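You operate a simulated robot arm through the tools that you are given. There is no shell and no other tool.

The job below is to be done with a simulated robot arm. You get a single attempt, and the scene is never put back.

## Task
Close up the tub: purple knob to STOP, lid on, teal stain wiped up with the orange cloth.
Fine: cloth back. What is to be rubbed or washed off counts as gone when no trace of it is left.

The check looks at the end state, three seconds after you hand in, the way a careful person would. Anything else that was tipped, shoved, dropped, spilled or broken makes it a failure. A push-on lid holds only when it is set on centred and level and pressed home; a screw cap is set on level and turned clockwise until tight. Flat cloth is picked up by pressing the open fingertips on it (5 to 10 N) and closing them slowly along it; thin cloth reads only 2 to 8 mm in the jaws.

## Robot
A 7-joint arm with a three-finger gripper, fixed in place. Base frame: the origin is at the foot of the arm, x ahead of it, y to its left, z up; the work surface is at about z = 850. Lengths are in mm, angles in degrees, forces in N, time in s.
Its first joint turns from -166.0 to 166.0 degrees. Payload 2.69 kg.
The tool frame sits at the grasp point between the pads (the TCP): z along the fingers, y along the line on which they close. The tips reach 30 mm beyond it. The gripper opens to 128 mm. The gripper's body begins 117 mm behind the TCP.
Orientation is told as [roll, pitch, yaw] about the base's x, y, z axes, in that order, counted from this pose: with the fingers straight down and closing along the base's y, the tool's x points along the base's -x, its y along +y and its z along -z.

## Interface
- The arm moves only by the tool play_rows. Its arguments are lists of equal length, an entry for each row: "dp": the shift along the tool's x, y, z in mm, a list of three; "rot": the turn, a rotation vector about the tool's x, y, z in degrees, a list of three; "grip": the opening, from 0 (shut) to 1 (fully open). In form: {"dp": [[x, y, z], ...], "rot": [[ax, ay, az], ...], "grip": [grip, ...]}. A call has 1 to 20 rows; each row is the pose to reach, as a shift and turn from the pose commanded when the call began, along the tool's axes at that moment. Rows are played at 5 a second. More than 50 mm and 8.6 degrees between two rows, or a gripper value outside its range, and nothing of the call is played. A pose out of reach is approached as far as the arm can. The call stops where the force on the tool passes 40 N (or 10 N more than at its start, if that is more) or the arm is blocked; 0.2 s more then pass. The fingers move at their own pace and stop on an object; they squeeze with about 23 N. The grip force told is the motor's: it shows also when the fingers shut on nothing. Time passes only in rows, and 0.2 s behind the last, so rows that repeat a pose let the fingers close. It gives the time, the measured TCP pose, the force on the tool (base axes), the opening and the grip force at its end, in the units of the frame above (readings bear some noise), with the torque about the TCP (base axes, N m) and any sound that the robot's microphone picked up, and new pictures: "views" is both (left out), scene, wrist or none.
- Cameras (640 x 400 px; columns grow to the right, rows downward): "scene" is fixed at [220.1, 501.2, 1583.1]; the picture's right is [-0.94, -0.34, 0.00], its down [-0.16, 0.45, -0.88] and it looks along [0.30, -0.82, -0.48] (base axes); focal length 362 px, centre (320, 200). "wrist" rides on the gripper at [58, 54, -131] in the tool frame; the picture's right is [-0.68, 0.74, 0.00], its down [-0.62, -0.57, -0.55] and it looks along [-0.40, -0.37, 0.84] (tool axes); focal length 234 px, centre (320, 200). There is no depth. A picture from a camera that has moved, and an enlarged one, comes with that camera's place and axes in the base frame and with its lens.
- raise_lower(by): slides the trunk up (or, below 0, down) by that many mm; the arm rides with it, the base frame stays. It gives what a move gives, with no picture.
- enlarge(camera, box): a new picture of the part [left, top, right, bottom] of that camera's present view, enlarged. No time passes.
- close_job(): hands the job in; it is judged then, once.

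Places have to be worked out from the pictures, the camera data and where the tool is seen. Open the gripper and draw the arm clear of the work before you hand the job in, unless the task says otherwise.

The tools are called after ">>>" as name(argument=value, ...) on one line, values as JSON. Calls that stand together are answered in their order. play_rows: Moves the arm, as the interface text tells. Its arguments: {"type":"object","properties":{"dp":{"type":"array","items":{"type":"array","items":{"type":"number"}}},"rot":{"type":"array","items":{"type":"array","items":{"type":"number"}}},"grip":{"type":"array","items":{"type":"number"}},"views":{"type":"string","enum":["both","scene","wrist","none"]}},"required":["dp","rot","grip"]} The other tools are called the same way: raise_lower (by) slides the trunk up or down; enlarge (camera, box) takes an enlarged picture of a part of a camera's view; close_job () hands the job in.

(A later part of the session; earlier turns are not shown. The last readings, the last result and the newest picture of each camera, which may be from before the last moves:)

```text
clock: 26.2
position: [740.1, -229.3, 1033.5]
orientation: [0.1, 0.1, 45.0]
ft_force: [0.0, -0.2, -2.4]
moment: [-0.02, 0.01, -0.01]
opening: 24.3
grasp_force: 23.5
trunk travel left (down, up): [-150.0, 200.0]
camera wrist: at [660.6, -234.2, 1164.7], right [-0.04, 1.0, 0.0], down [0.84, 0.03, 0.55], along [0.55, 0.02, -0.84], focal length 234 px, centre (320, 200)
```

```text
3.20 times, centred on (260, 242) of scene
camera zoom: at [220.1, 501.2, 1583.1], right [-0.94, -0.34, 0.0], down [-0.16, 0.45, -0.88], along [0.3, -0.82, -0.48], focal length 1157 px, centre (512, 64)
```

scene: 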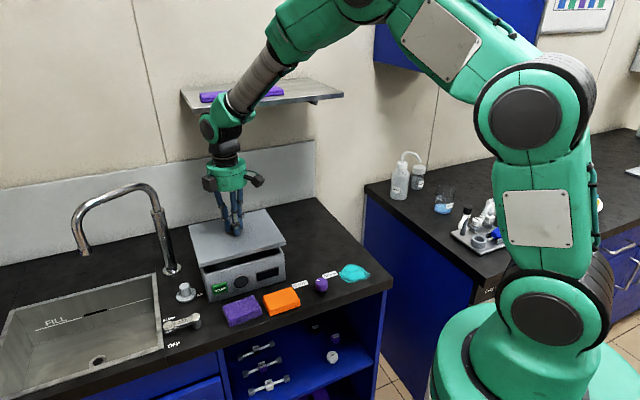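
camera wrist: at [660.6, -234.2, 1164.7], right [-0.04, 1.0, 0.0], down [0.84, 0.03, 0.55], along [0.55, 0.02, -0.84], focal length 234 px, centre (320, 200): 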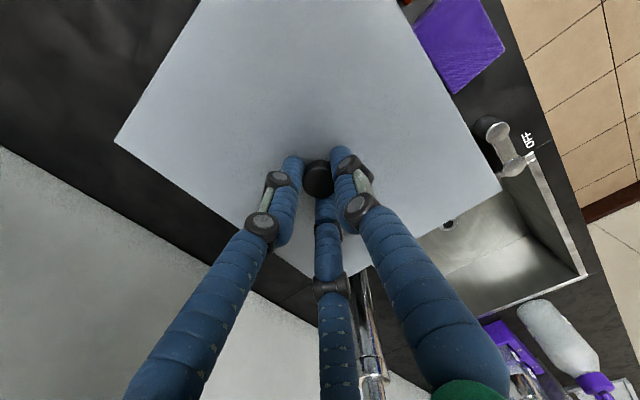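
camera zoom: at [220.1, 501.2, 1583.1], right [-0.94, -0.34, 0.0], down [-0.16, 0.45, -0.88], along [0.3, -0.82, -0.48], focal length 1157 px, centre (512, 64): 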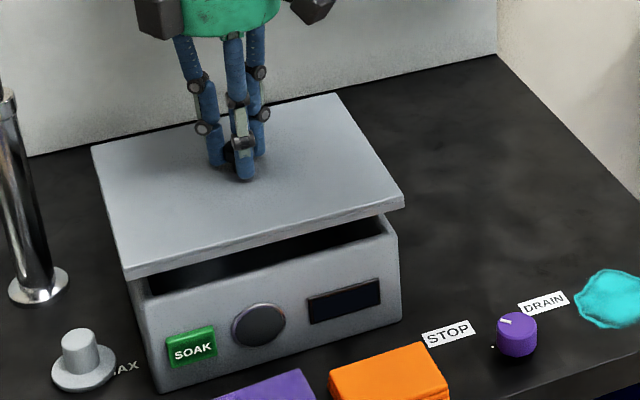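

The lid is over the tub. I'll lower it to about 10 mm above the rim and compare its edges with the tub's.

>>> play_rows(dp=[[0, 0, 10], [0, 0, 20], [0, 0, 28], [0, 0, 28]], rot=[[0, 0, 0], [0, 0, 0], [0, 0, 0], [0, 0, 0]], grip=[0.1, 0.1, 0.1, 0.1])

>>> enlarge(camera="scene", box=[180, 205, 300, 305])

>>> enlarge(camera="wrist", box=[90, 0, 550, 290])

```text
clock: 27.2
position: [740.3, -229.8, 1006.8]
orientation: [0.0, 0.0, 45.0]
ft_force: [-0.2, 0.5, -2.3]
moment: [0.0, 0.02, 0.02]
opening: 24.5
grasp_force: 22.6
trunk travel left (down, up): [-150.0, 200.0]
camera wrist: at [660.1, -234.4, 1137.0], right [-0.04, 1.0, 0.0], down [0.84, 0.04, 0.55], along [0.55, 0.02, -0.84], focal length 234 px, centre (320, 200)
```

scene: 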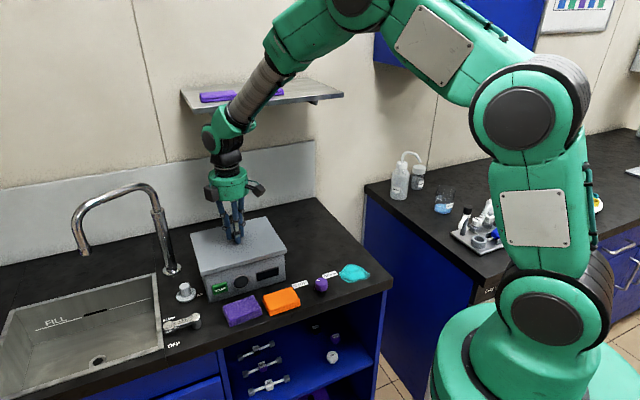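
wrist: 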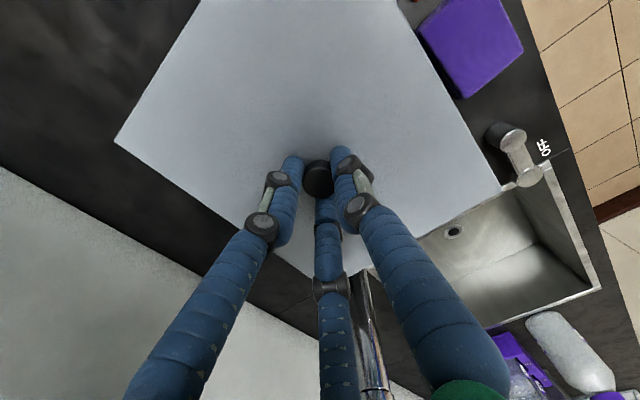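

```text
4.00 times, centred on (240, 255) of scene
camera zoom: at [220.1, 501.2, 1583.1], right [-0.94, -0.34, 0.0], down [-0.16, 0.45, -0.88], along [0.3, -0.82, -0.48], focal length 1447 px, centre (640, -20)
```

zoom: 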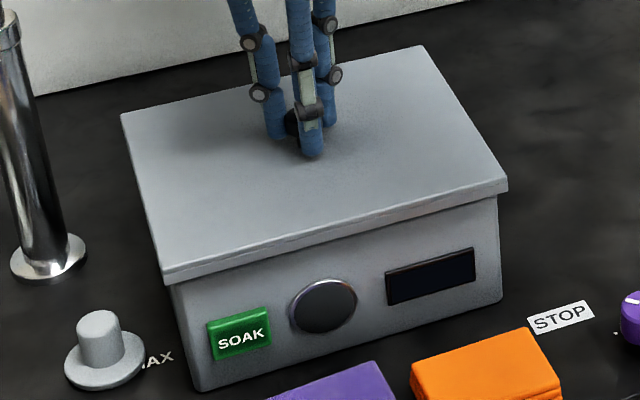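

```text
1.38 times, centred on (320, 145) of wrist
camera zoom: at [660.1, -234.4, 1137.0], right [-0.04, 1.0, 0.0], down [0.84, 0.04, 0.55], along [0.55, 0.02, -0.84], focal length 323 px, centre (320, 276)
```

zoom: 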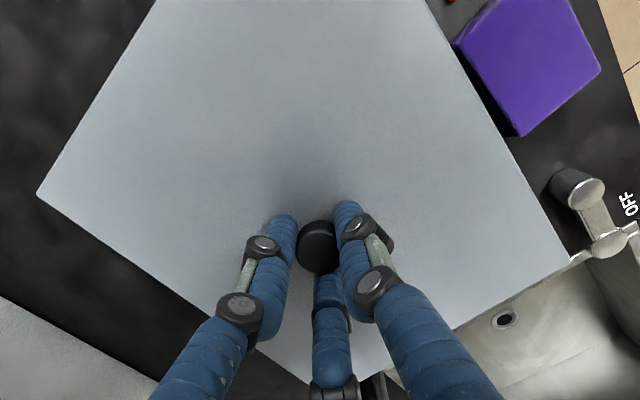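

The overhang looks even left and right (about 4-5 mm), and the computed centres agree to within 1-2 mm. I'll lower in small steps until contact.

>>> play_rows(dp=[[0, 0, 4], [0, 0, 7], [0, 0, 8], [0, 0, 9], [0, 0, 10]], rot=[[0, 0, 0], [0, 0, 0], [0, 0, 0], [0, 0, 0], [0, 0, 0]], grip=[0.1, 0.1, 0.1, 0.1, 0.1], views="scene")

>>> enlarge(camera="scene", box=[180, 205, 300, 305])

```text
clock: 28.4
position: [740.7, -230.3, 994.6]
orientation: [0.1, 0.0, 45.0]
ft_force: [0.8, -1.9, -3.7]
moment: [0.05, -0.09, 0.17]
opening: 24.7
grasp_force: 23.0
trunk travel left (down, up): [-150.0, 200.0]
```

scene: 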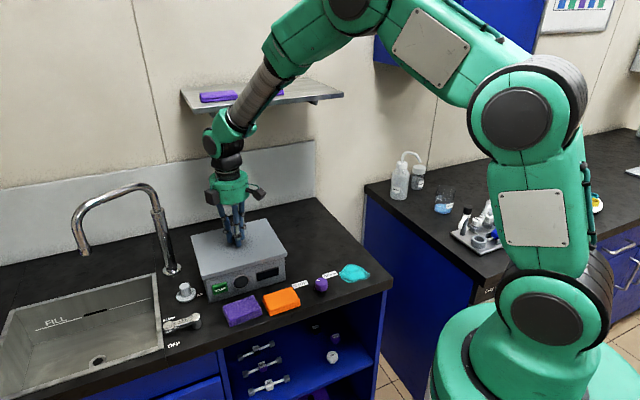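

```text
4.00 times, centred on (240, 255) of scene
camera zoom: at [220.1, 501.2, 1583.1], right [-0.94, -0.34, 0.0], down [-0.16, 0.45, -0.88], along [0.3, -0.82, -0.48], focal length 1447 px, centre (640, -20)
```

zoom: 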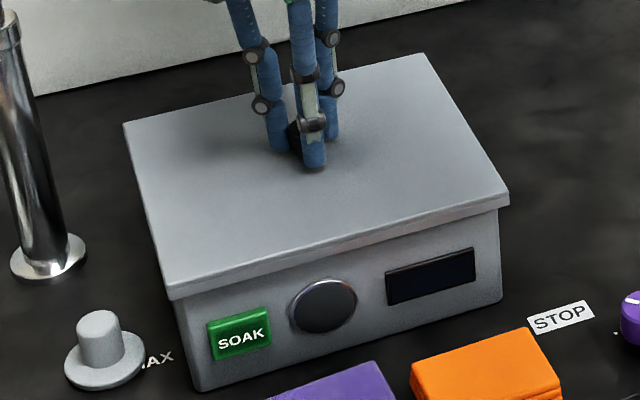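

Some slight contact is starting. I'll continue down in 1 mm steps and watch the force.

>>> play_rows(dp=[[0, 0, 1], [0, 0, 2], [0, 0, 3], [0, 0, 4]], rot=[[0, 0, 0], [0, 0, 0], [0, 0, 0], [0, 0, 0]], grip=[0.1, 0.1, 0.1, 0.1], views="none")

```text
clock: 29.4
position: [741.1, -231.6, 992.5]
orientation: [0.0, 0.0, 45.0]
ft_force: [5.3, -9.0, -3.1]
moment: [0.1, -0.24, 0.03]
opening: 24.8
grasp_force: 22.7
trunk travel left (down, up): [-150.0, 200.0]
```

A side force of about 10 N is pushing the lid toward the back (base +x, -y), so it is engaging but sits about 1 mm too far forward. I'll shift 1 mm that way and ease down.

>>> play_rows(dp=[[0, -0.5, 0], [0.1, -1, 0], [0.1, -1, 1], [0.1, -1, 2]], rot=[[0, 0, 0], [0, 0, 0], [0, 0, 0], [0, 0, 0]], grip=[0.1, 0.1, 0.1, 0.1], views="none")

```text
clock: 30.4
position: [740.5, -232.1, 991.7]
orientation: [-0.1, 0.0, 45.0]
ft_force: [-3.5, 4.2, 15.5]
moment: [0.1, 0.22, -0.01]
opening: 24.4
grasp_force: 23.2
trunk travel left (down, up): [-150.0, 200.0]
```

Vertical contact is now 15 N with little side force. I'll check the fit before pressing home.

>>> play_rows(dp=[[0, 0.3, 0]], rot=[[0, 0, 0]], grip=[0.1])

>>> enlarge(camera="scene", box=[180, 205, 300, 305])

```text
clock: 30.8
position: [739.1, -231.3, 991.7]
orientation: [-0.1, -0.1, 45.0]
ft_force: [-1.9, 1.2, 19.6]
moment: [0.03, 0.11, -0.03]
opening: 24.4
grasp_force: 23.3
trunk travel left (down, up): [-150.0, 200.0]
camera wrist: at [659.8, -235.1, 1122.9], right [-0.04, 1.0, 0.0], down [0.83, 0.04, 0.55], along [0.55, 0.02, -0.83], focal length 234 px, centre (320, 200)
```

scene: 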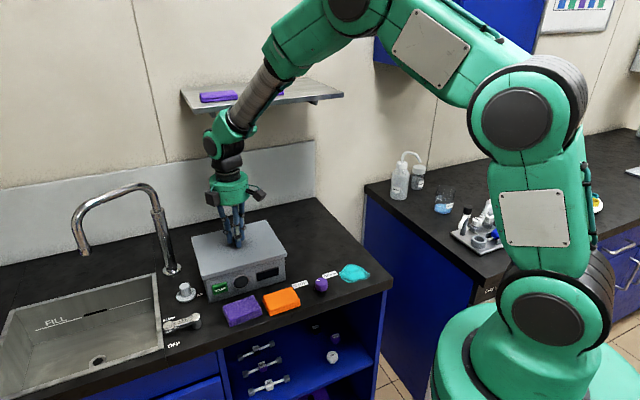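
wrist: 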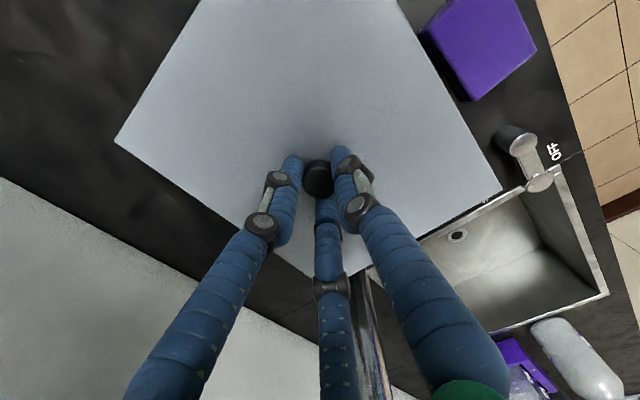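

```text
4.00 times, centred on (240, 255) of scene
camera zoom: at [220.1, 501.2, 1583.1], right [-0.94, -0.34, 0.0], down [-0.16, 0.45, -0.88], along [0.3, -0.82, -0.48], focal length 1447 px, centre (640, -20)
```

zoom: 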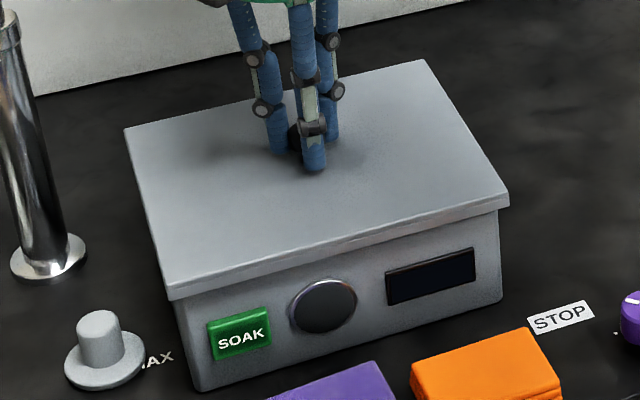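

The lid looks level and evenly set. I'll press it down further in small steps to see whether it seats or clicks.

>>> play_rows(dp=[[0, 0, 0.7], [0, 0, 1.4], [0, 0, 2], [0, 0, 2.6], [0, 0, 3.2]], rot=[[0, 0, 0], [0, 0, 0], [0, 0, 0], [0, 0, 0], [0, 0, 0]], grip=[0.1, 0.1, 0.1, 0.1, 0.1], views="scene")

>>> enlarge(camera="scene", box=[180, 205, 300, 305])

```text
clock: 32.0
position: [740.2, -230.1, 988.7]
orientation: [-0.1, 0.0, 44.9]
ft_force: [0.8, -2.8, 30.7]
moment: [-0.06, -0.06, 0.05]
opening: 24.5
grasp_force: 22.4
trunk travel left (down, up): [-150.0, 200.0]
```

scene: 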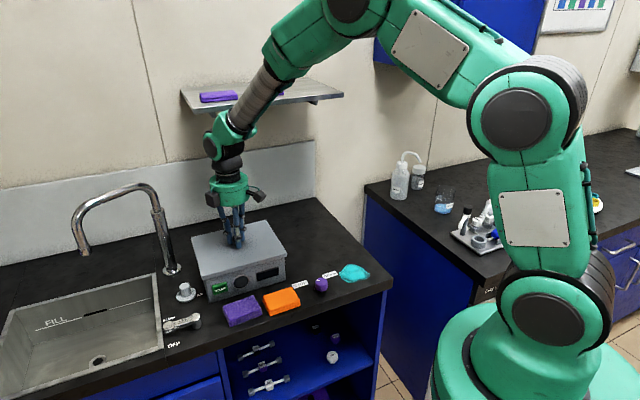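

```text
4.00 times, centred on (240, 255) of scene
camera zoom: at [220.1, 501.2, 1583.1], right [-0.94, -0.34, 0.0], down [-0.16, 0.45, -0.88], along [0.3, -0.82, -0.48], focal length 1447 px, centre (640, -20)
```

zoom: 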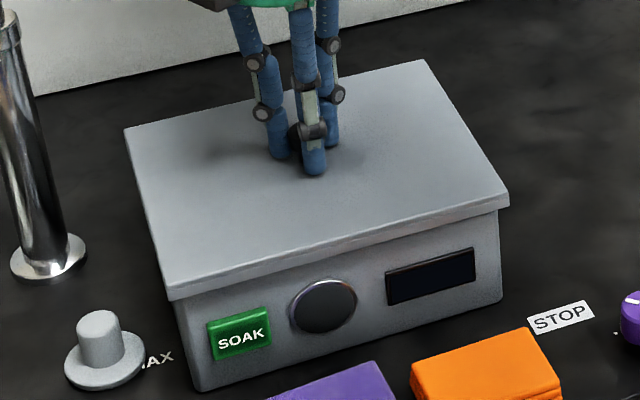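

The lid hasn't moved while the fingers slid 3 mm on the knob, so it is resting on the rim. I'll release, rise, and then press on top of the knob with closed fingers to make sure it is home.

>>> play_rows(dp=[[0, 0, -3], [0, 0, -3], [0, 0, -3], [0, 0, -3], [0, 0, -20], [0, 0, -40], [0, 0, -60], [0, 0, -60], [0, 0, -60]], rot=[[0, 0, 0], [0, 0, 0], [0, 0, 0], [0, 0, 0], [0, 0, 0], [0, 0, 0], [0, 0, 0], [0, 0, 0], [0, 0, 0]], grip=[0.1, 0.3, 0.5, 0.5, 0.5, 0.5, 0.5, 0.3, 0.0])

>>> enlarge(camera="scene", box=[180, 205, 300, 305])

>>> enlarge(camera="wrist", box=[90, 0, 550, 290])

```text
clock: 34.0
position: [740.7, -231.9, 1046.4]
orientation: [0.0, 0.0, 45.0]
ft_force: [0.7, 0.7, -0.1]
moment: [0.01, -0.04, 0.0]
opening: 2.4
grasp_force: 23.1
trunk travel left (down, up): [-150.0, 200.0]
heard: snap
camera wrist: at [660.1, -235.5, 1177.7], right [-0.04, 1.0, 0.0], down [0.84, 0.04, 0.55], along [0.55, 0.02, -0.84], focal length 234 px, centre (320, 200)
```

scene: 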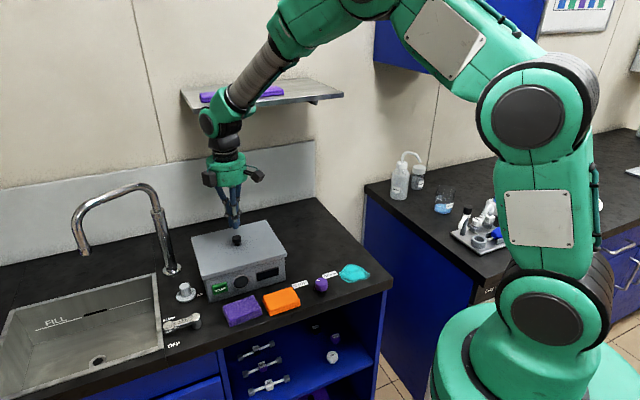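
wrist: 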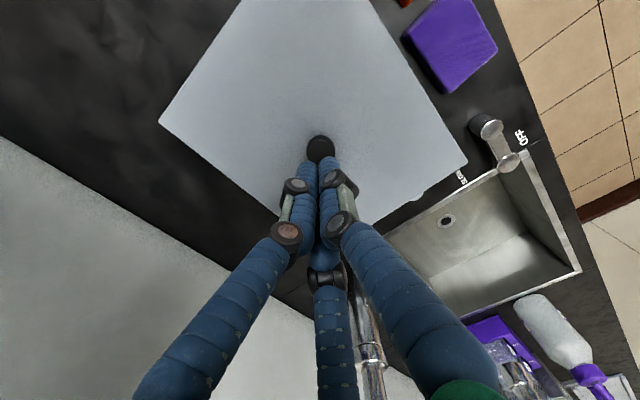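

```text
4.00 times, centred on (240, 255) of scene
camera zoom: at [220.1, 501.2, 1583.1], right [-0.94, -0.34, 0.0], down [-0.16, 0.45, -0.88], along [0.3, -0.82, -0.48], focal length 1447 px, centre (640, -20)
```

zoom: 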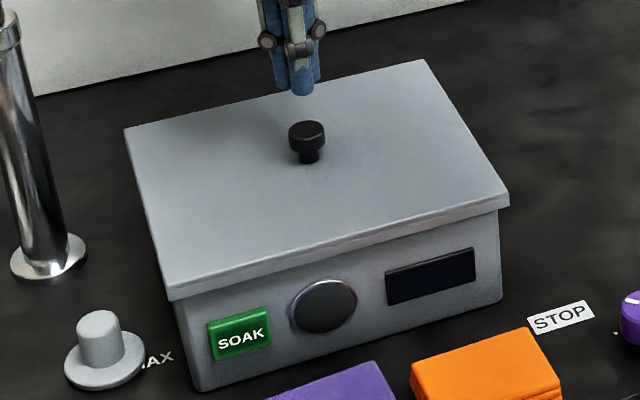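

```text
1.38 times, centred on (320, 145) of wrist
camera zoom: at [660.1, -235.5, 1177.7], right [-0.04, 1.0, 0.0], down [0.84, 0.04, 0.55], along [0.55, 0.02, -0.84], focal length 323 px, centre (320, 276)
```

zoom: 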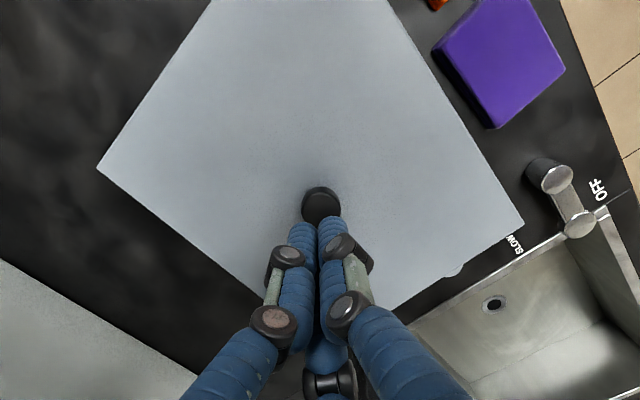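

I heard a snap, and the lid lies level with the same overhang. I'll press with closed fingers on top of the knob to confirm it is fully home.

>>> play_rows(dp=[[0, 0, 15], [0, 0, 28], [0, 0, 31], [0, 0, 33], [0, 0, 34], [0, 0, 35], [0, 0, 36], [0, 0, 37], [0, 0, 38]], rot=[[0, 0, 0], [0, 0, 0], [0, 0, 0], [0, 0, 0], [0, 0, 0], [0, 0, 0], [0, 0, 0], [0, 0, 0], [0, 0, 0]], grip=[0, 0, 0, 0, 0, 0, 0, 0, 0], views="scene")

>>> enlarge(camera="scene", box=[180, 205, 300, 305])

```text
clock: 36.0
position: [740.1, -231.5, 1007.7]
orientation: [0.0, 0.1, 45.0]
ft_force: [-0.1, 0.0, -0.1]
moment: [-0.02, -0.01, 0.0]
opening: 2.2
grasp_force: 22.6
trunk travel left (down, up): [-150.0, 200.0]
```

scene: 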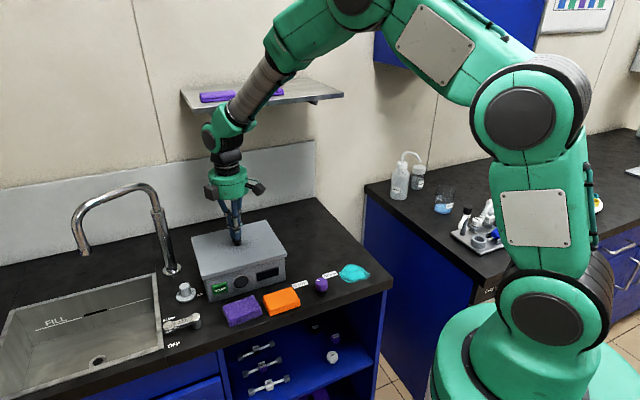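

```text
4.00 times, centred on (240, 255) of scene
camera zoom: at [220.1, 501.2, 1583.1], right [-0.94, -0.34, 0.0], down [-0.16, 0.45, -0.88], along [0.3, -0.82, -0.48], focal length 1447 px, centre (640, -20)
```

zoom: 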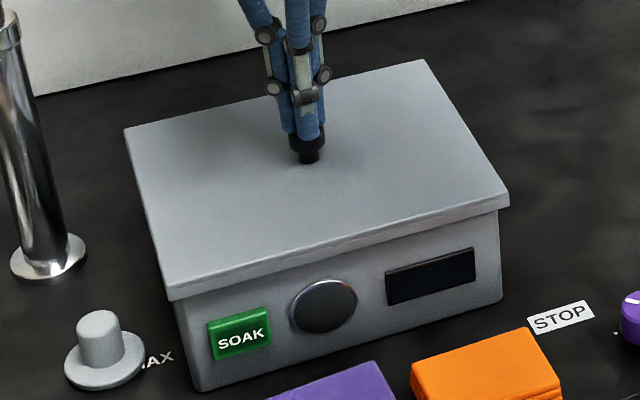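

No contact yet at tip z about 978. I'll continue down in 1 mm steps until it presses.

>>> play_rows(dp=[[0, 0, 1], [0, 0, 2], [0, 0, 3], [0, 0, 4], [0, 0, 5], [0, 0, 6], [0, 0, 7], [0, 0, 8]], rot=[[0, 0, 0], [0, 0, 0], [0, 0, 0], [0, 0, 0], [0, 0, 0], [0, 0, 0], [0, 0, 0], [0, 0, 0]], grip=[0, 0, 0, 0, 0, 0, 0, 0], views="scene")

>>> enlarge(camera="scene", box=[180, 205, 300, 305])

```text
clock: 37.2
position: [742.2, -232.3, 1009.7]
orientation: [-0.3, -0.1, 45.0]
ft_force: [-2.8, 2.1, 13.6]
moment: [0.12, 0.22, 0.06]
opening: 2.2
grasp_force: 23.1
trunk travel left (down, up): [-150.0, 200.0]
stopped in row 5: the force on the tool passed its limit at 42 N (the readings are from after the stop); the commanded pose is now the measured one
```

scene: 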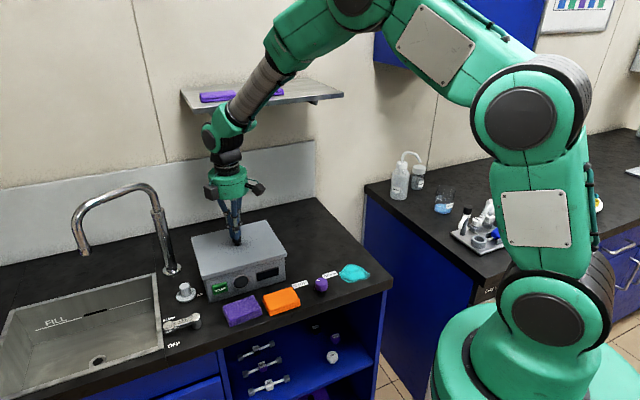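

```text
4.00 times, centred on (240, 255) of scene
camera zoom: at [220.1, 501.2, 1583.1], right [-0.94, -0.34, 0.0], down [-0.16, 0.45, -0.88], along [0.3, -0.82, -0.48], focal length 1447 px, centre (640, -20)
```

zoom: 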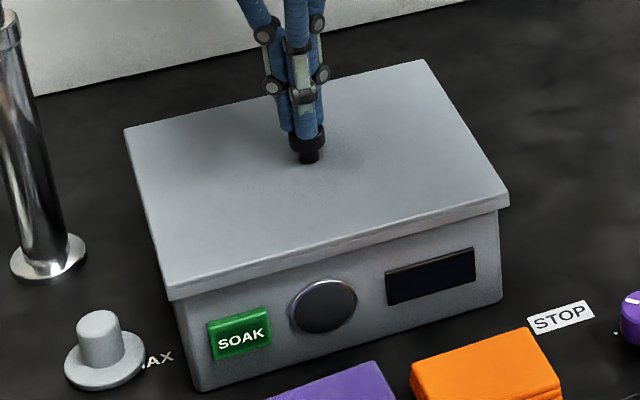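

The press reached 42 N without any further movement, so the lid is home. Next I'll lift clear and move above the orange cloth (centre near (566,-157)), turning the hand so it closes along the cloth's long side.

>>> play_rows(dp=[[0, 0, -30], [0, 0, -60], [5, 13, -75], [11, 28, -75], [17, 43, -75], [23, 58, -75], [29, 73, -75], [35, 88, -75], [41, 103, -75], [47, 118, -75], [53, 133, -70], [59, 148, -60], [65, 163, -50], [70.3, 175, -40], [70.3, 175, -25], [70.3, 175, -10]], rot=[[0, 0, 0], [0, 0, 0], [0, 0, 7.5], [0, 0, 15], [0, 0, 22.5], [0, 0, 30], [0, 0, 37.5], [0, 0, 45], [0, 0, 52.5], [0, 0, 60], [0, 0, 67.5], [0, 0, 75], [0, 0, 82.5], [0, 0, 90], [0, 0, 90], [0, 0, 90]], grip=[0, 0.1, 0.2, 0.36, 0.36, 0.36, 0.36, 0.36, 0.36, 0.36, 0.36, 0.36, 0.36, 0.36, 0.36, 0.36])

>>> enlarge(camera="wrist", box=[220, 50, 420, 175])

```text
clock: 40.6
position: [567.8, -158.2, 1016.5]
orientation: [0.1, -0.1, -45.2]
ft_force: [-0.9, -0.2, -0.4]
moment: [-0.01, 0.04, 0.02]
opening: 46.1
grasp_force: 0.0
trunk travel left (down, up): [-150.0, 200.0]
camera wrist: at [563.5, -79.2, 1146.7], right [1.0, 0.04, 0.0], down [0.03, -0.83, 0.55], along [0.03, -0.55, -0.84], focal length 234 px, centre (320, 200)
```

scene: 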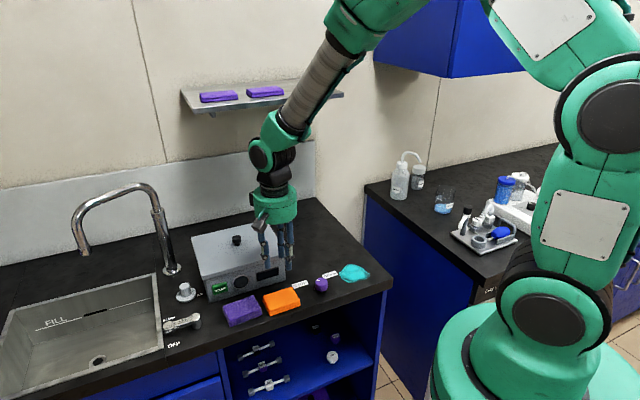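
wrist: 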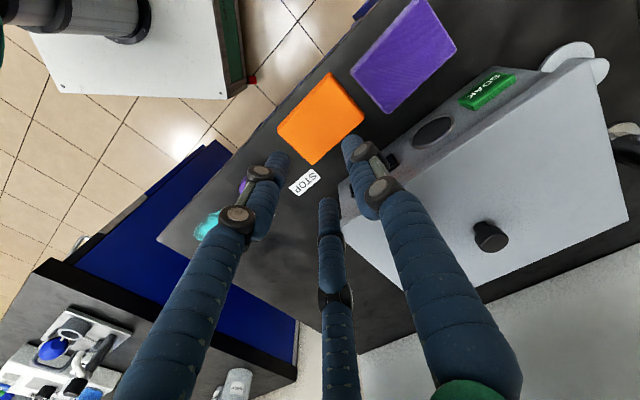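

```text
3.20 times, centred on (320, 112) of wrist
camera zoom: at [563.5, -79.2, 1146.7], right [1.0, 0.04, 0.0], down [0.03, -0.83, 0.55], along [0.03, -0.55, -0.84], focal length 749 px, centre (320, 480)
```

zoom: 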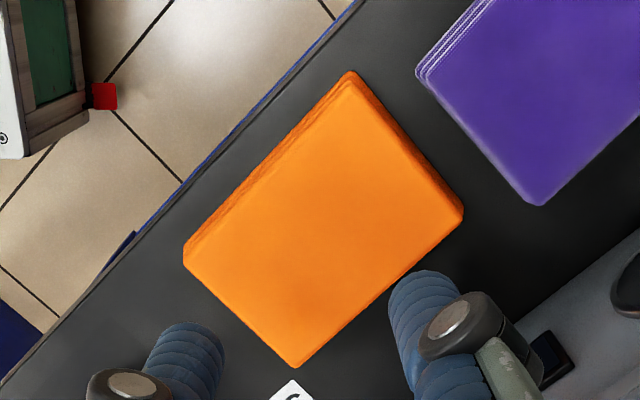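

The cloth's top face measures about 86 x 60, centred at (567,-156). I'll lower the open fingertips onto its middle and watch for first contact.

>>> play_rows(dp=[[0.5, 1.2, 25], [1, 2.4, 50], [1, 2.4, 75], [1, 2.4, 95], [1, 2.4, 108]], rot=[[0, 0, 0], [0, 0, 0], [0, 0, 0], [0, 0, 0], [0, 0, 0]], grip=[0.3, 0.3, 0.3, 0.3, 0.3])

>>> enlarge(camera="scene", box=[220, 230, 340, 330])

```text
clock: 41.8
position: [570.1, -154.6, 908.1]
orientation: [0.2, -0.1, -45.0]
ft_force: [-1.0, 0.4, 0.9]
moment: [0.03, -0.01, 0.0]
opening: 38.3
grasp_force: 0.0
trunk travel left (down, up): [-150.0, 200.0]
camera wrist: at [565.2, -76.0, 1038.8], right [1.0, 0.04, 0.0], down [0.03, -0.83, 0.55], along [0.02, -0.55, -0.84], focal length 234 px, centre (320, 200)
```

scene: 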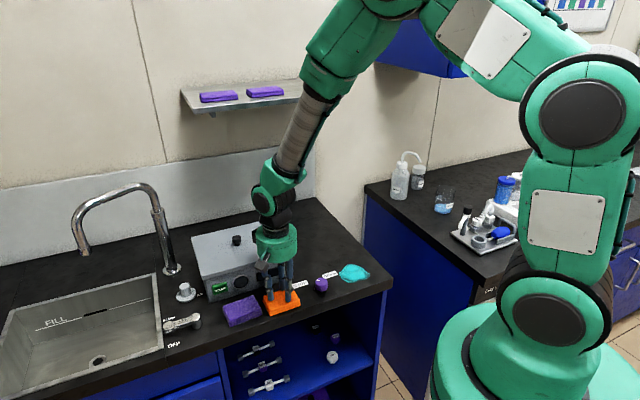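
wrist: 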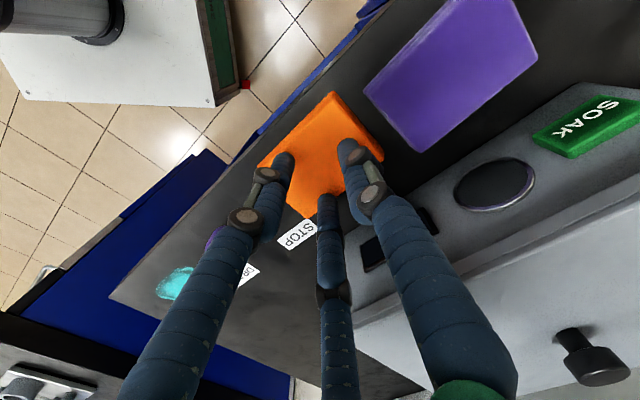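

```text
4.00 times, centred on (280, 280) of scene
camera zoom: at [220.1, 501.2, 1583.1], right [-0.94, -0.34, 0.0], down [-0.16, 0.45, -0.88], along [0.3, -0.82, -0.48], focal length 1447 px, centre (480, -120)
```

zoom: 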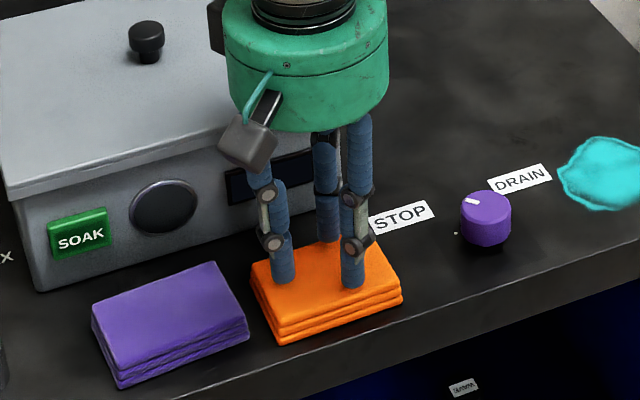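

The tips are about 10 mm above the cloth. I'll step down in small increments to find contact.

>>> play_rows(dp=[[0, 0, 3], [0, 0, 5], [0, 0, 7], [0, 0, 8.5], [0, 0, 10]], rot=[[0, 0, 0], [0, 0, 0], [0, 0, 0], [0, 0, 0], [0, 0, 0]], grip=[0.3, 0.3, 0.3, 0.3, 0.3], views="none")

```text
clock: 43.0
position: [570.1, -154.5, 901.5]
orientation: [0.2, -0.3, -45.1]
ft_force: [-7.3, 3.9, 35.8]
moment: [0.25, 0.67, -0.02]
opening: 38.7
grasp_force: 0.6
trunk travel left (down, up): [-150.0, 200.0]
```

Contact was at about TCP z 902 and the force is now 36 N, which is too much. I'll back off about 2.8 mm to get 5-10 N.

>>> play_rows(dp=[[0, 0, -1.5], [0, 0, -2.8], [0, 0, -2.8]], rot=[[0, 0, 0], [0, 0, 0], [0, 0, 0]], grip=[0.3, 0.3, 0.3], views="none")

```text
clock: 43.8
position: [570.2, -154.6, 901.1]
orientation: [0.2, -0.2, -45.0]
ft_force: [6.0, -0.5, 13.8]
moment: [0.01, -0.13, -0.03]
opening: 38.8
grasp_force: 0.2
trunk travel left (down, up): [-150.0, 200.0]
```

The force is now 14 N. I'll ease up 0.6 mm more and close slowly.

>>> play_rows(dp=[[0, 0, -0.6], [0, 0, -0.6], [0, 0, -0.6], [0, 0, -0.6], [0, 0, -0.6], [0, 0, -0.6], [0, 0, -0.6], [0, 0, -0.6], [0, 0, -0.6], [0, 0, -0.6], [0, 0, -0.6], [0, 0, -0.6], [0, 0, -0.6], [0, 0, -0.6]], rot=[[0, 0, 0], [0, 0, 0], [0, 0, 0], [0, 0, 0], [0, 0, 0], [0, 0, 0], [0, 0, 0], [0, 0, 0], [0, 0, 0], [0, 0, 0], [0, 0, 0], [0, 0, 0], [0, 0, 0], [0, 0, 0]], grip=[0.28, 0.26, 0.24, 0.22, 0.2, 0.18, 0.16, 0.14, 0.12, 0.1, 0.07, 0.04, 0.0, 0.0])

>>> enlarge(camera="scene", box=[220, 230, 340, 330])

```text
clock: 46.8
position: [568.9, -154.6, 902.5]
orientation: [0.1, -0.2, -45.0]
ft_force: [0.3, 0.4, 0.3]
moment: [-0.02, -0.02, 0.0]
opening: 2.3
grasp_force: 22.7
trunk travel left (down, up): [-150.0, 200.0]
camera wrist: at [565.0, -76.5, 1032.6], right [1.0, 0.04, 0.0], down [0.03, -0.83, 0.55], along [0.03, -0.55, -0.84], focal length 234 px, centre (320, 200)
```

scene: 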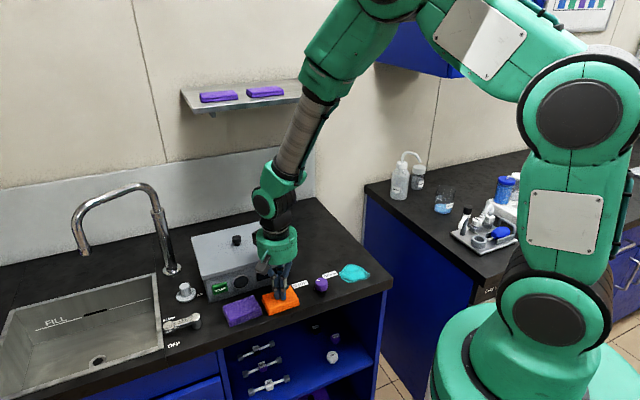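
wrist: 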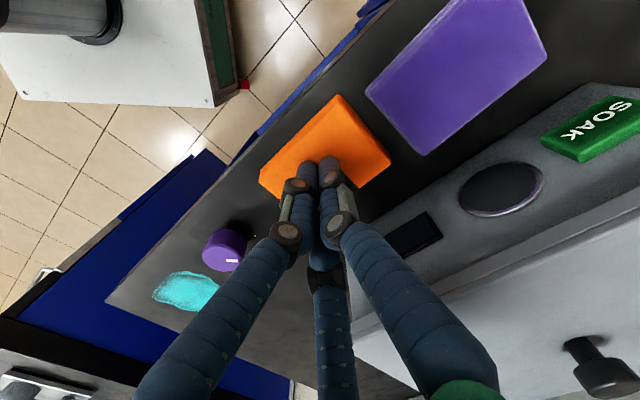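

```text
4.00 times, centred on (280, 280) of scene
camera zoom: at [220.1, 501.2, 1583.1], right [-0.94, -0.34, 0.0], down [-0.16, 0.45, -0.88], along [0.3, -0.82, -0.48], focal length 1447 px, centre (480, -120)
```

zoom: 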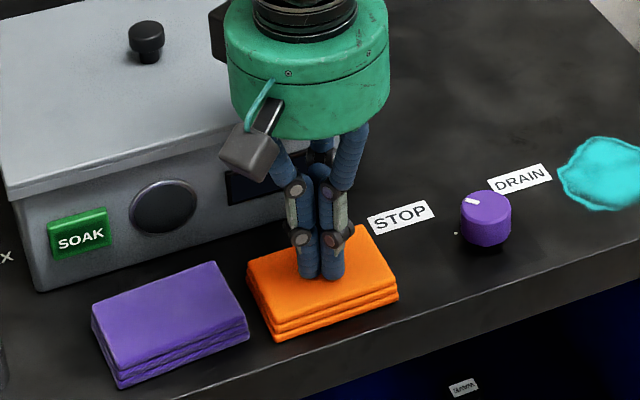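

The contact force is gone and the opening reads 2.3 mm, about the same as shut on nothing. I'll lift slightly to see whether any cloth came along.

>>> play_rows(dp=[[0, 0, -5], [0, 0, -12], [0, 0, -20], [0, 0, -20]], rot=[[0, 0, 0], [0, 0, 0], [0, 0, 0], [0, 0, 0]], grip=[0, 0, 0, 0])

>>> enlarge(camera="scene", box=[220, 230, 340, 330])

```text
clock: 47.8
position: [570.2, -155.9, 922.3]
orientation: [0.2, -0.2, -45.0]
ft_force: [-0.2, 0.1, 0.6]
moment: [0.02, 0.0, -0.03]
opening: 2.5
grasp_force: 22.9
trunk travel left (down, up): [-150.0, 200.0]
camera wrist: at [565.0, -76.2, 1052.9], right [1.0, 0.04, 0.0], down [0.03, -0.83, 0.55], along [0.03, -0.55, -0.84], focal length 234 px, centre (320, 200)
```

scene: 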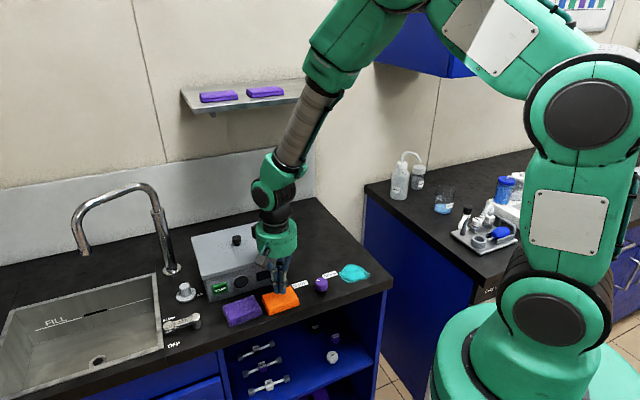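
wrist: 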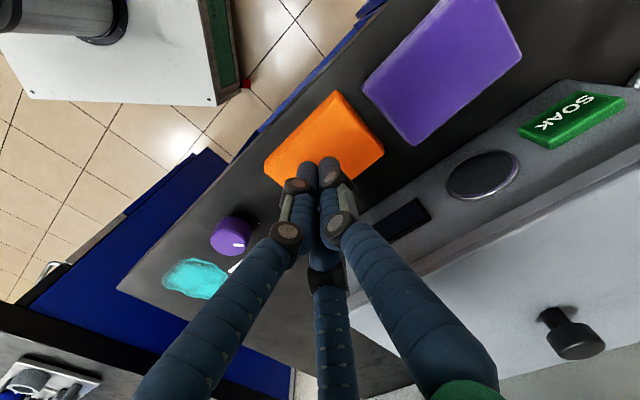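

```text
4.00 times, centred on (280, 280) of scene
camera zoom: at [220.1, 501.2, 1583.1], right [-0.94, -0.34, 0.0], down [-0.16, 0.45, -0.88], along [0.3, -0.82, -0.48], focal length 1447 px, centre (480, -120)
```

zoom: 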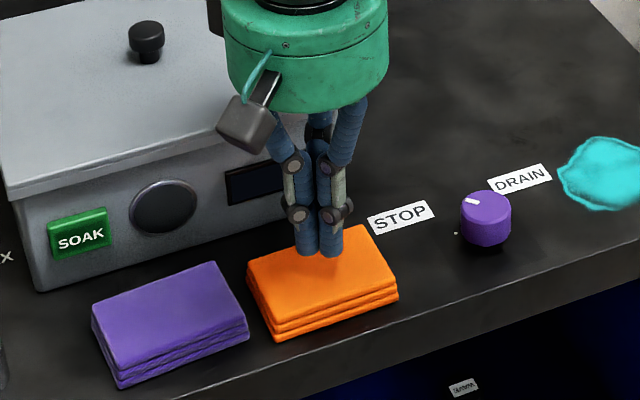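

Nothing was picked up, because the press faded to 0 N as the fingers closed. I'll reopen and try again, checking the press force in stages so that it stays in the 5-10 N range.

>>> play_rows(dp=[[0, 0, 0], [0, 0, 0], [0, 0, 8], [0, 0, 15], [0, 0, 19], [0, 0, 20.3], [0, 0, 20.8], [0, 0, 20.8]], rot=[[0, 0, 0], [0, 0, 0], [0, 0, 0], [0, 0, 0], [0, 0, 0], [0, 0, 0], [0, 0, 0], [0, 0, 0]], grip=[0.2, 0.32, 0.32, 0.32, 0.32, 0.32, 0.32, 0.32], views="none")

```text
clock: 49.6
position: [570.5, -154.9, 901.3]
orientation: [0.1, -0.2, -44.9]
ft_force: [0.5, 0.7, 9.9]
moment: [0.03, 0.04, -0.01]
opening: 41.5
grasp_force: 0.2
trunk travel left (down, up): [-150.0, 200.0]
```

The press is 9.9 N. I'll close part of the way slowly and check the force.

>>> play_rows(dp=[[0, 0, 0], [0, 0, 0], [0, 0, 0], [0, 0, 0], [0, 0, 0], [0, 0, 0]], rot=[[0, 0, 0], [0, 0, 0], [0, 0, 0], [0, 0, 0], [0, 0, 0], [0, 0, 0]], grip=[0.31, 0.3, 0.29, 0.28, 0.27, 0.26], views="none")

```text
clock: 51.0
position: [570.2, -156.1, 901.1]
orientation: [0.2, -0.2, -45.0]
ft_force: [1.3, -0.1, 15.0]
moment: [-0.06, 0.09, 0.01]
opening: 33.7
grasp_force: 0.6
trunk travel left (down, up): [-150.0, 200.0]
```

The force rose to 15 N. I'll ease up 0.7 mm and go on closing slowly.

>>> play_rows(dp=[[0, 0, -0.7], [0, 0, -0.7], [0, 0, -0.7], [0, 0, -0.7], [0, 0, -0.7], [0, 0, -0.7], [0, 0, -0.7], [0, 0, -0.7]], rot=[[0, 0, 0], [0, 0, 0], [0, 0, 0], [0, 0, 0], [0, 0, 0], [0, 0, 0], [0, 0, 0], [0, 0, 0]], grip=[0.25, 0.24, 0.22, 0.2, 0.18, 0.16, 0.14, 0.12], views="none")

```text
clock: 52.8
position: [569.5, -154.3, 902.3]
orientation: [0.1, -0.3, -45.1]
ft_force: [0.1, -0.5, 0.1]
moment: [0.0, -0.01, 0.01]
opening: 15.3
grasp_force: 0.1
trunk travel left (down, up): [-150.0, 200.0]
```

Contact was lost again. I'll go back down 0.6 mm at this opening and finish closing under pressure.

>>> play_rows(dp=[[0, 0, 0.6], [0, 0, 0.9], [0, 0, 0.9]], rot=[[0, 0, 0], [0, 0, 0], [0, 0, 0]], grip=[0.12, 0.12, 0.12], views="none")

>>> play_rows(dp=[[0, 0, 0], [0, 0, 0], [0, 0, 0], [0, 0, 0], [0, 0, 0], [0, 0, 0], [0, 0, 0], [0, 0, 0]], rot=[[0, 0, 0], [0, 0, 0], [0, 0, 0], [0, 0, 0], [0, 0, 0], [0, 0, 0], [0, 0, 0], [0, 0, 0]], grip=[0.1, 0.08, 0.06, 0.05, 0.03, 0.015, 0, 0], views="wrist")

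```text
clock: 53.6
position: [570.5, -154.7, 900.1]
orientation: [0.1, -0.3, -45.0]
ft_force: [1.4, -0.1, -0.4]
moment: [0.03, -0.03, 0.02]
opening: 15.5
grasp_force: 0.0
trunk travel left (down, up): [-150.0, 200.0]
```

```text
clock: 55.4
position: [570.5, -155.2, 900.1]
orientation: [0.1, -0.1, -45.0]
ft_force: [1.1, 0.5, -0.1]
moment: [0.02, 0.02, 0.0]
opening: 2.2
grasp_force: 22.7
trunk travel left (down, up): [-150.0, 200.0]
camera wrist: at [565.1, -76.2, 1031.4], right [1.0, 0.04, 0.0], down [0.03, -0.83, 0.55], along [0.03, -0.55, -0.84], focal length 234 px, centre (320, 200)
```

wrist: 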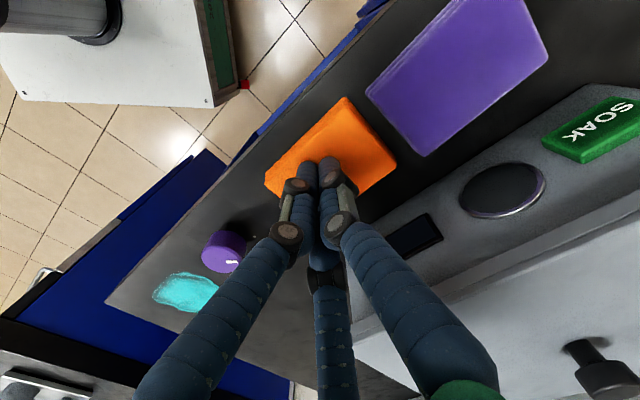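

At this opening there's no contact even at TCP z 900, and the cloth seems to have shifted a few mm. I'll look closely.

>>> enlarge(camera="wrist", box=[240, 80, 420, 210])

>>> enlarge(camera="scene", box=[235, 250, 325, 325])

```text
3.08 times, centred on (330, 145) of wrist
camera zoom: at [565.1, -76.2, 1031.4], right [1.0, 0.04, 0.0], down [0.03, -0.83, 0.55], along [0.03, -0.55, -0.84], focal length 720 px, centre (289, 369)
```

zoom: 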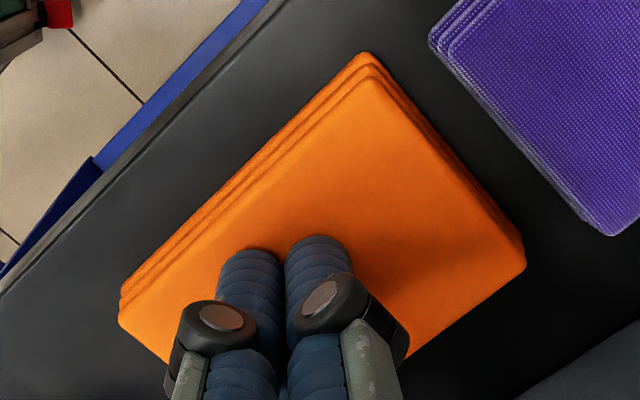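

```text
5.33 times, centred on (280, 288) of scene
camera zoom: at [220.1, 501.2, 1583.1], right [-0.94, -0.34, 0.0], down [-0.16, 0.45, -0.88], along [0.3, -0.82, -0.48], focal length 1929 px, centre (533, -267)
```

zoom: 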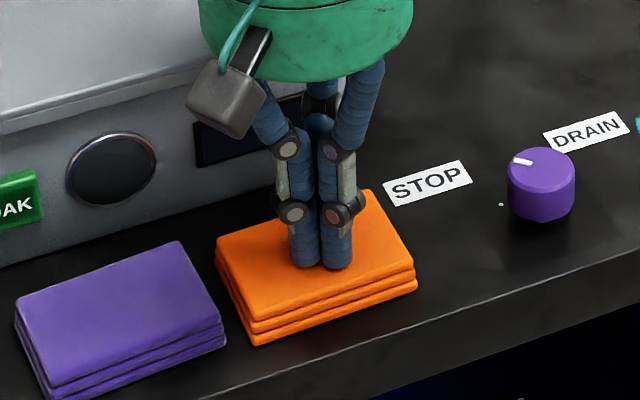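

The finger linkage seems to shorten as it closes, which is why contact fades. I'll lift, reopen and press again, this time lowering as the fingers close to keep up the pressure.

>>> play_rows(dp=[[0, 0, -8], [0, 0, -8], [0, 0, -8], [0, 0, -4], [0, 0, -2.5], [0, 0, -1.8], [0, 0, -1.3], [0, 0, -1.0], [0, 0, -1.0]], rot=[[0, 0, 0], [0, 0, 0], [0, 0, 0], [0, 0, 0], [0, 0, 0], [0, 0, 0], [0, 0, 0], [0, 0, 0], [0, 0, 0]], grip=[0.1, 0.3, 0.3, 0.3, 0.3, 0.3, 0.3, 0.3, 0.3], views="none")

```text
clock: 57.4
position: [569.8, -154.6, 902.1]
orientation: [0.0, -0.2, -45.0]
ft_force: [0.4, -0.2, 3.1]
moment: [0.0, -0.04, 0.04]
opening: 38.1
grasp_force: 0.0
trunk travel left (down, up): [-150.0, 200.0]
```

I'm at 3 N with the fingers at 38 mm. I'll lower 0.4 mm and close to about 28 mm with a small extra lowering.

>>> play_rows(dp=[[0, 0, 0.4], [0, 0, 0.5], [0, 0, 0.55], [0, 0, 0.6], [0, 0, 0.7]], rot=[[0, 0, 0], [0, 0, 0], [0, 0, 0], [0, 0, 0], [0, 0, 0]], grip=[0.3, 0.28, 0.26, 0.24, 0.22], views="none")

```text
clock: 58.6
position: [569.1, -156.1, 901.3]
orientation: [0.1, -0.1, -45.1]
ft_force: [-1.4, 1.6, 6.9]
moment: [-0.01, 0.03, 0.01]
opening: 28.1
grasp_force: 0.0
trunk travel left (down, up): [-150.0, 200.0]
```

The press holds at 7 N with a 28 mm opening. I'll go on closing to about 18 mm while lowering about 0.8 mm.

>>> play_rows(dp=[[0, 0, 0.2], [0, 0, 0.4], [0, 0, 0.6], [0, 0, 0.8]], rot=[[0, 0, 0], [0, 0, 0], [0, 0, 0], [0, 0, 0]], grip=[0.2, 0.18, 0.16, 0.14], views="none")

```text
clock: 59.6
position: [569.7, -156.3, 900.2]
orientation: [0.2, -0.1, -45.0]
ft_force: [-2.1, -1.3, 5.2]
moment: [-0.02, 0.07, -0.01]
opening: 17.1
grasp_force: 0.0
trunk travel left (down, up): [-150.0, 200.0]
```

The force is 5 N at 17 mm opening. I'll continue closing to about 6 mm with about 1.3 mm of lowering.

>>> play_rows(dp=[[0, 0, 0.4], [0, 0, 0.8], [0, 0, 1.1], [0, 0, 1.4]], rot=[[0, 0, 0], [0, 0, 0], [0, 0, 0], [0, 0, 0]], grip=[0.12, 0.1, 0.08, 0.06], views="none")

```text
clock: 60.6
position: [569.4, -156.0, 899.4]
orientation: [0.1, -0.2, -45.0]
ft_force: [-1.6, -1.5, 3.7]
moment: [-0.07, 0.02, 0.03]
opening: 6.8
grasp_force: 0.1
trunk travel left (down, up): [-150.0, 200.0]
```

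>>> play_rows(dp=[[0, 0, 0.4], [0, 0, 0.8], [0, 0, 1.0], [0, 0, 1.2], [0, 0, 1.2]], rot=[[0, 0, 0], [0, 0, 0], [0, 0, 0], [0, 0, 0], [0, 0, 0]], grip=[0.045, 0.03, 0.015, 0, 0], views="wrist")

>>> enlarge(camera="wrist", box=[240, 80, 420, 210])

```text
clock: 61.8
position: [569.3, -154.9, 898.3]
orientation: [0.1, -0.3, -45.0]
ft_force: [-0.6, 1.7, 12.0]
moment: [-0.02, 0.05, 0.0]
opening: 6.0
grasp_force: 22.6
trunk travel left (down, up): [-150.0, 200.0]
camera wrist: at [565.0, -76.1, 1029.0], right [1.0, 0.04, 0.0], down [0.03, -0.83, 0.55], along [0.03, -0.55, -0.84], focal length 234 px, centre (320, 200)
```

wrist: 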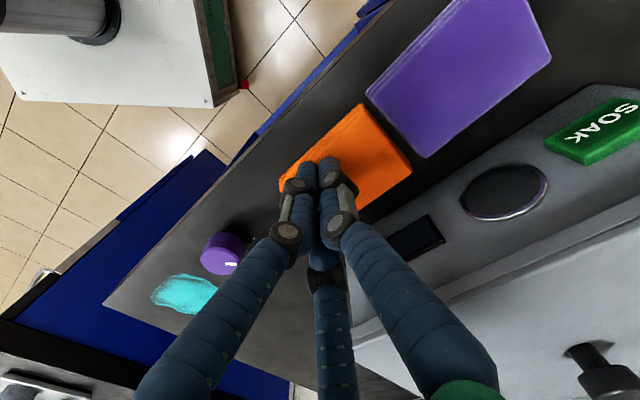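

```text
3.08 times, centred on (330, 145) of wrist
camera zoom: at [565.0, -76.1, 1029.0], right [1.0, 0.04, 0.0], down [0.03, -0.83, 0.55], along [0.03, -0.55, -0.84], focal length 720 px, centre (289, 369)
```

zoom: 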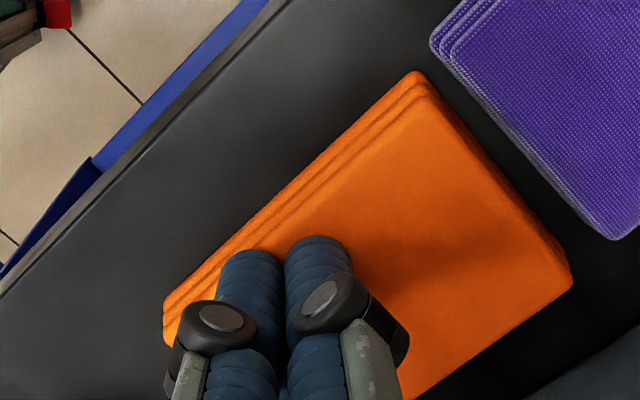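

The jaws now read 6.0 mm with grip force, so the cloth is pinched; it has crept about 20 mm toward +x, still about 10 mm clear of the purple cloth. I'll lift gently and check.

>>> play_rows(dp=[[0, 0, -3], [0, 0, -8], [0, 0, -16], [0, 0, -28], [0, 0, -42], [0, 0, -42]], rot=[[0, 0, 0], [0, 0, 0], [0, 0, 0], [0, 0, 0], [0, 0, 0], [0, 0, 0]], grip=[0, 0, 0, 0, 0, 0])

>>> enlarge(camera="scene", box=[220, 230, 340, 330])

>>> enlarge(camera="wrist", box=[220, 70, 460, 220])

```text
clock: 63.2
position: [568.4, -154.0, 939.0]
orientation: [0.1, -0.2, -45.0]
ft_force: [-1.0, -0.9, 0.1]
moment: [0.01, -0.01, 0.02]
opening: 2.1
grasp_force: 23.0
trunk travel left (down, up): [-150.0, 200.0]
camera wrist: at [564.7, -76.1, 1070.7], right [1.0, 0.04, 0.0], down [0.03, -0.83, 0.55], along [0.03, -0.55, -0.84], focal length 234 px, centre (320, 200)
```

scene: 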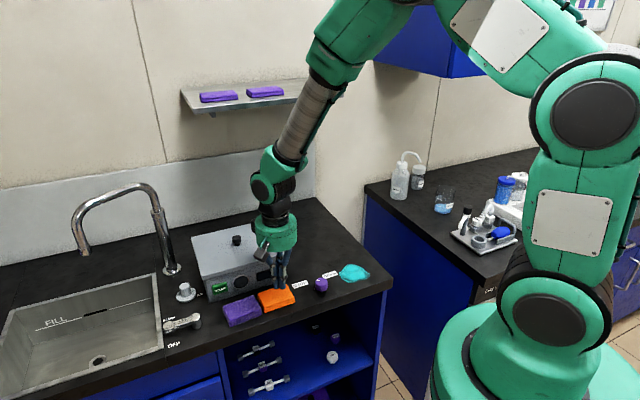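
wrist: 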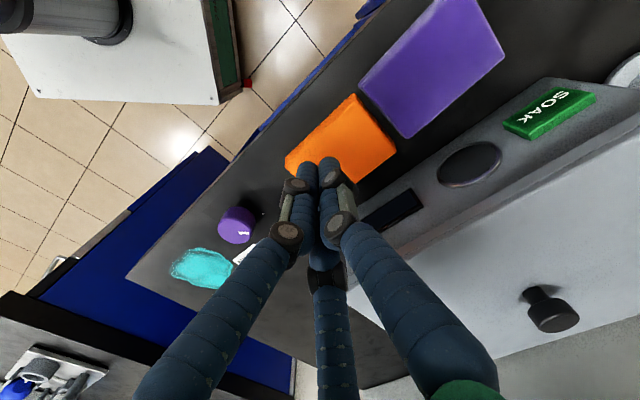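

```text
4.00 times, centred on (280, 280) of scene
camera zoom: at [220.1, 501.2, 1583.1], right [-0.94, -0.34, 0.0], down [-0.16, 0.45, -0.88], along [0.3, -0.82, -0.48], focal length 1447 px, centre (480, -120)
```

zoom: 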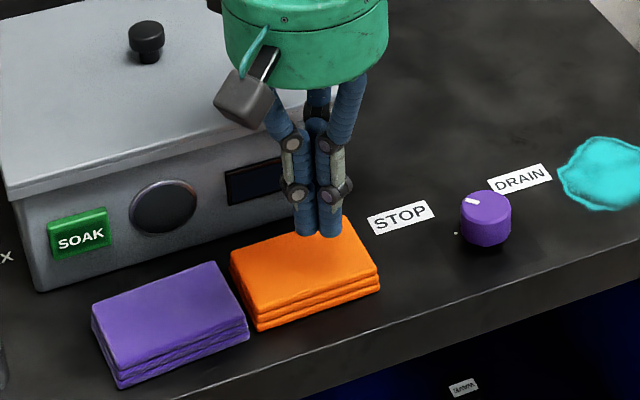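

```text
2.67 times, centred on (340, 145) of wrist
camera zoom: at [564.7, -76.1, 1070.7], right [1.0, 0.04, 0.0], down [0.03, -0.83, 0.55], along [0.03, -0.55, -0.84], focal length 624 px, centre (267, 347)
```

zoom: 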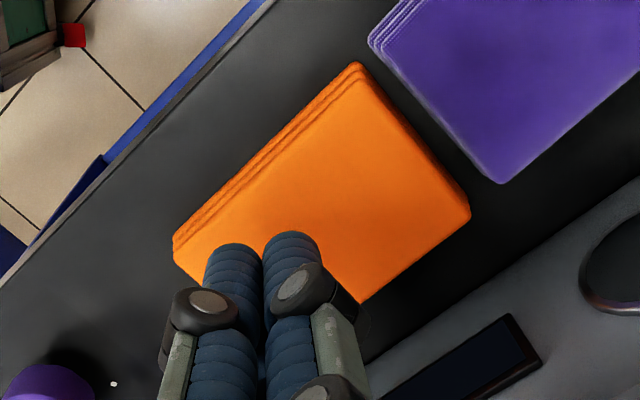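

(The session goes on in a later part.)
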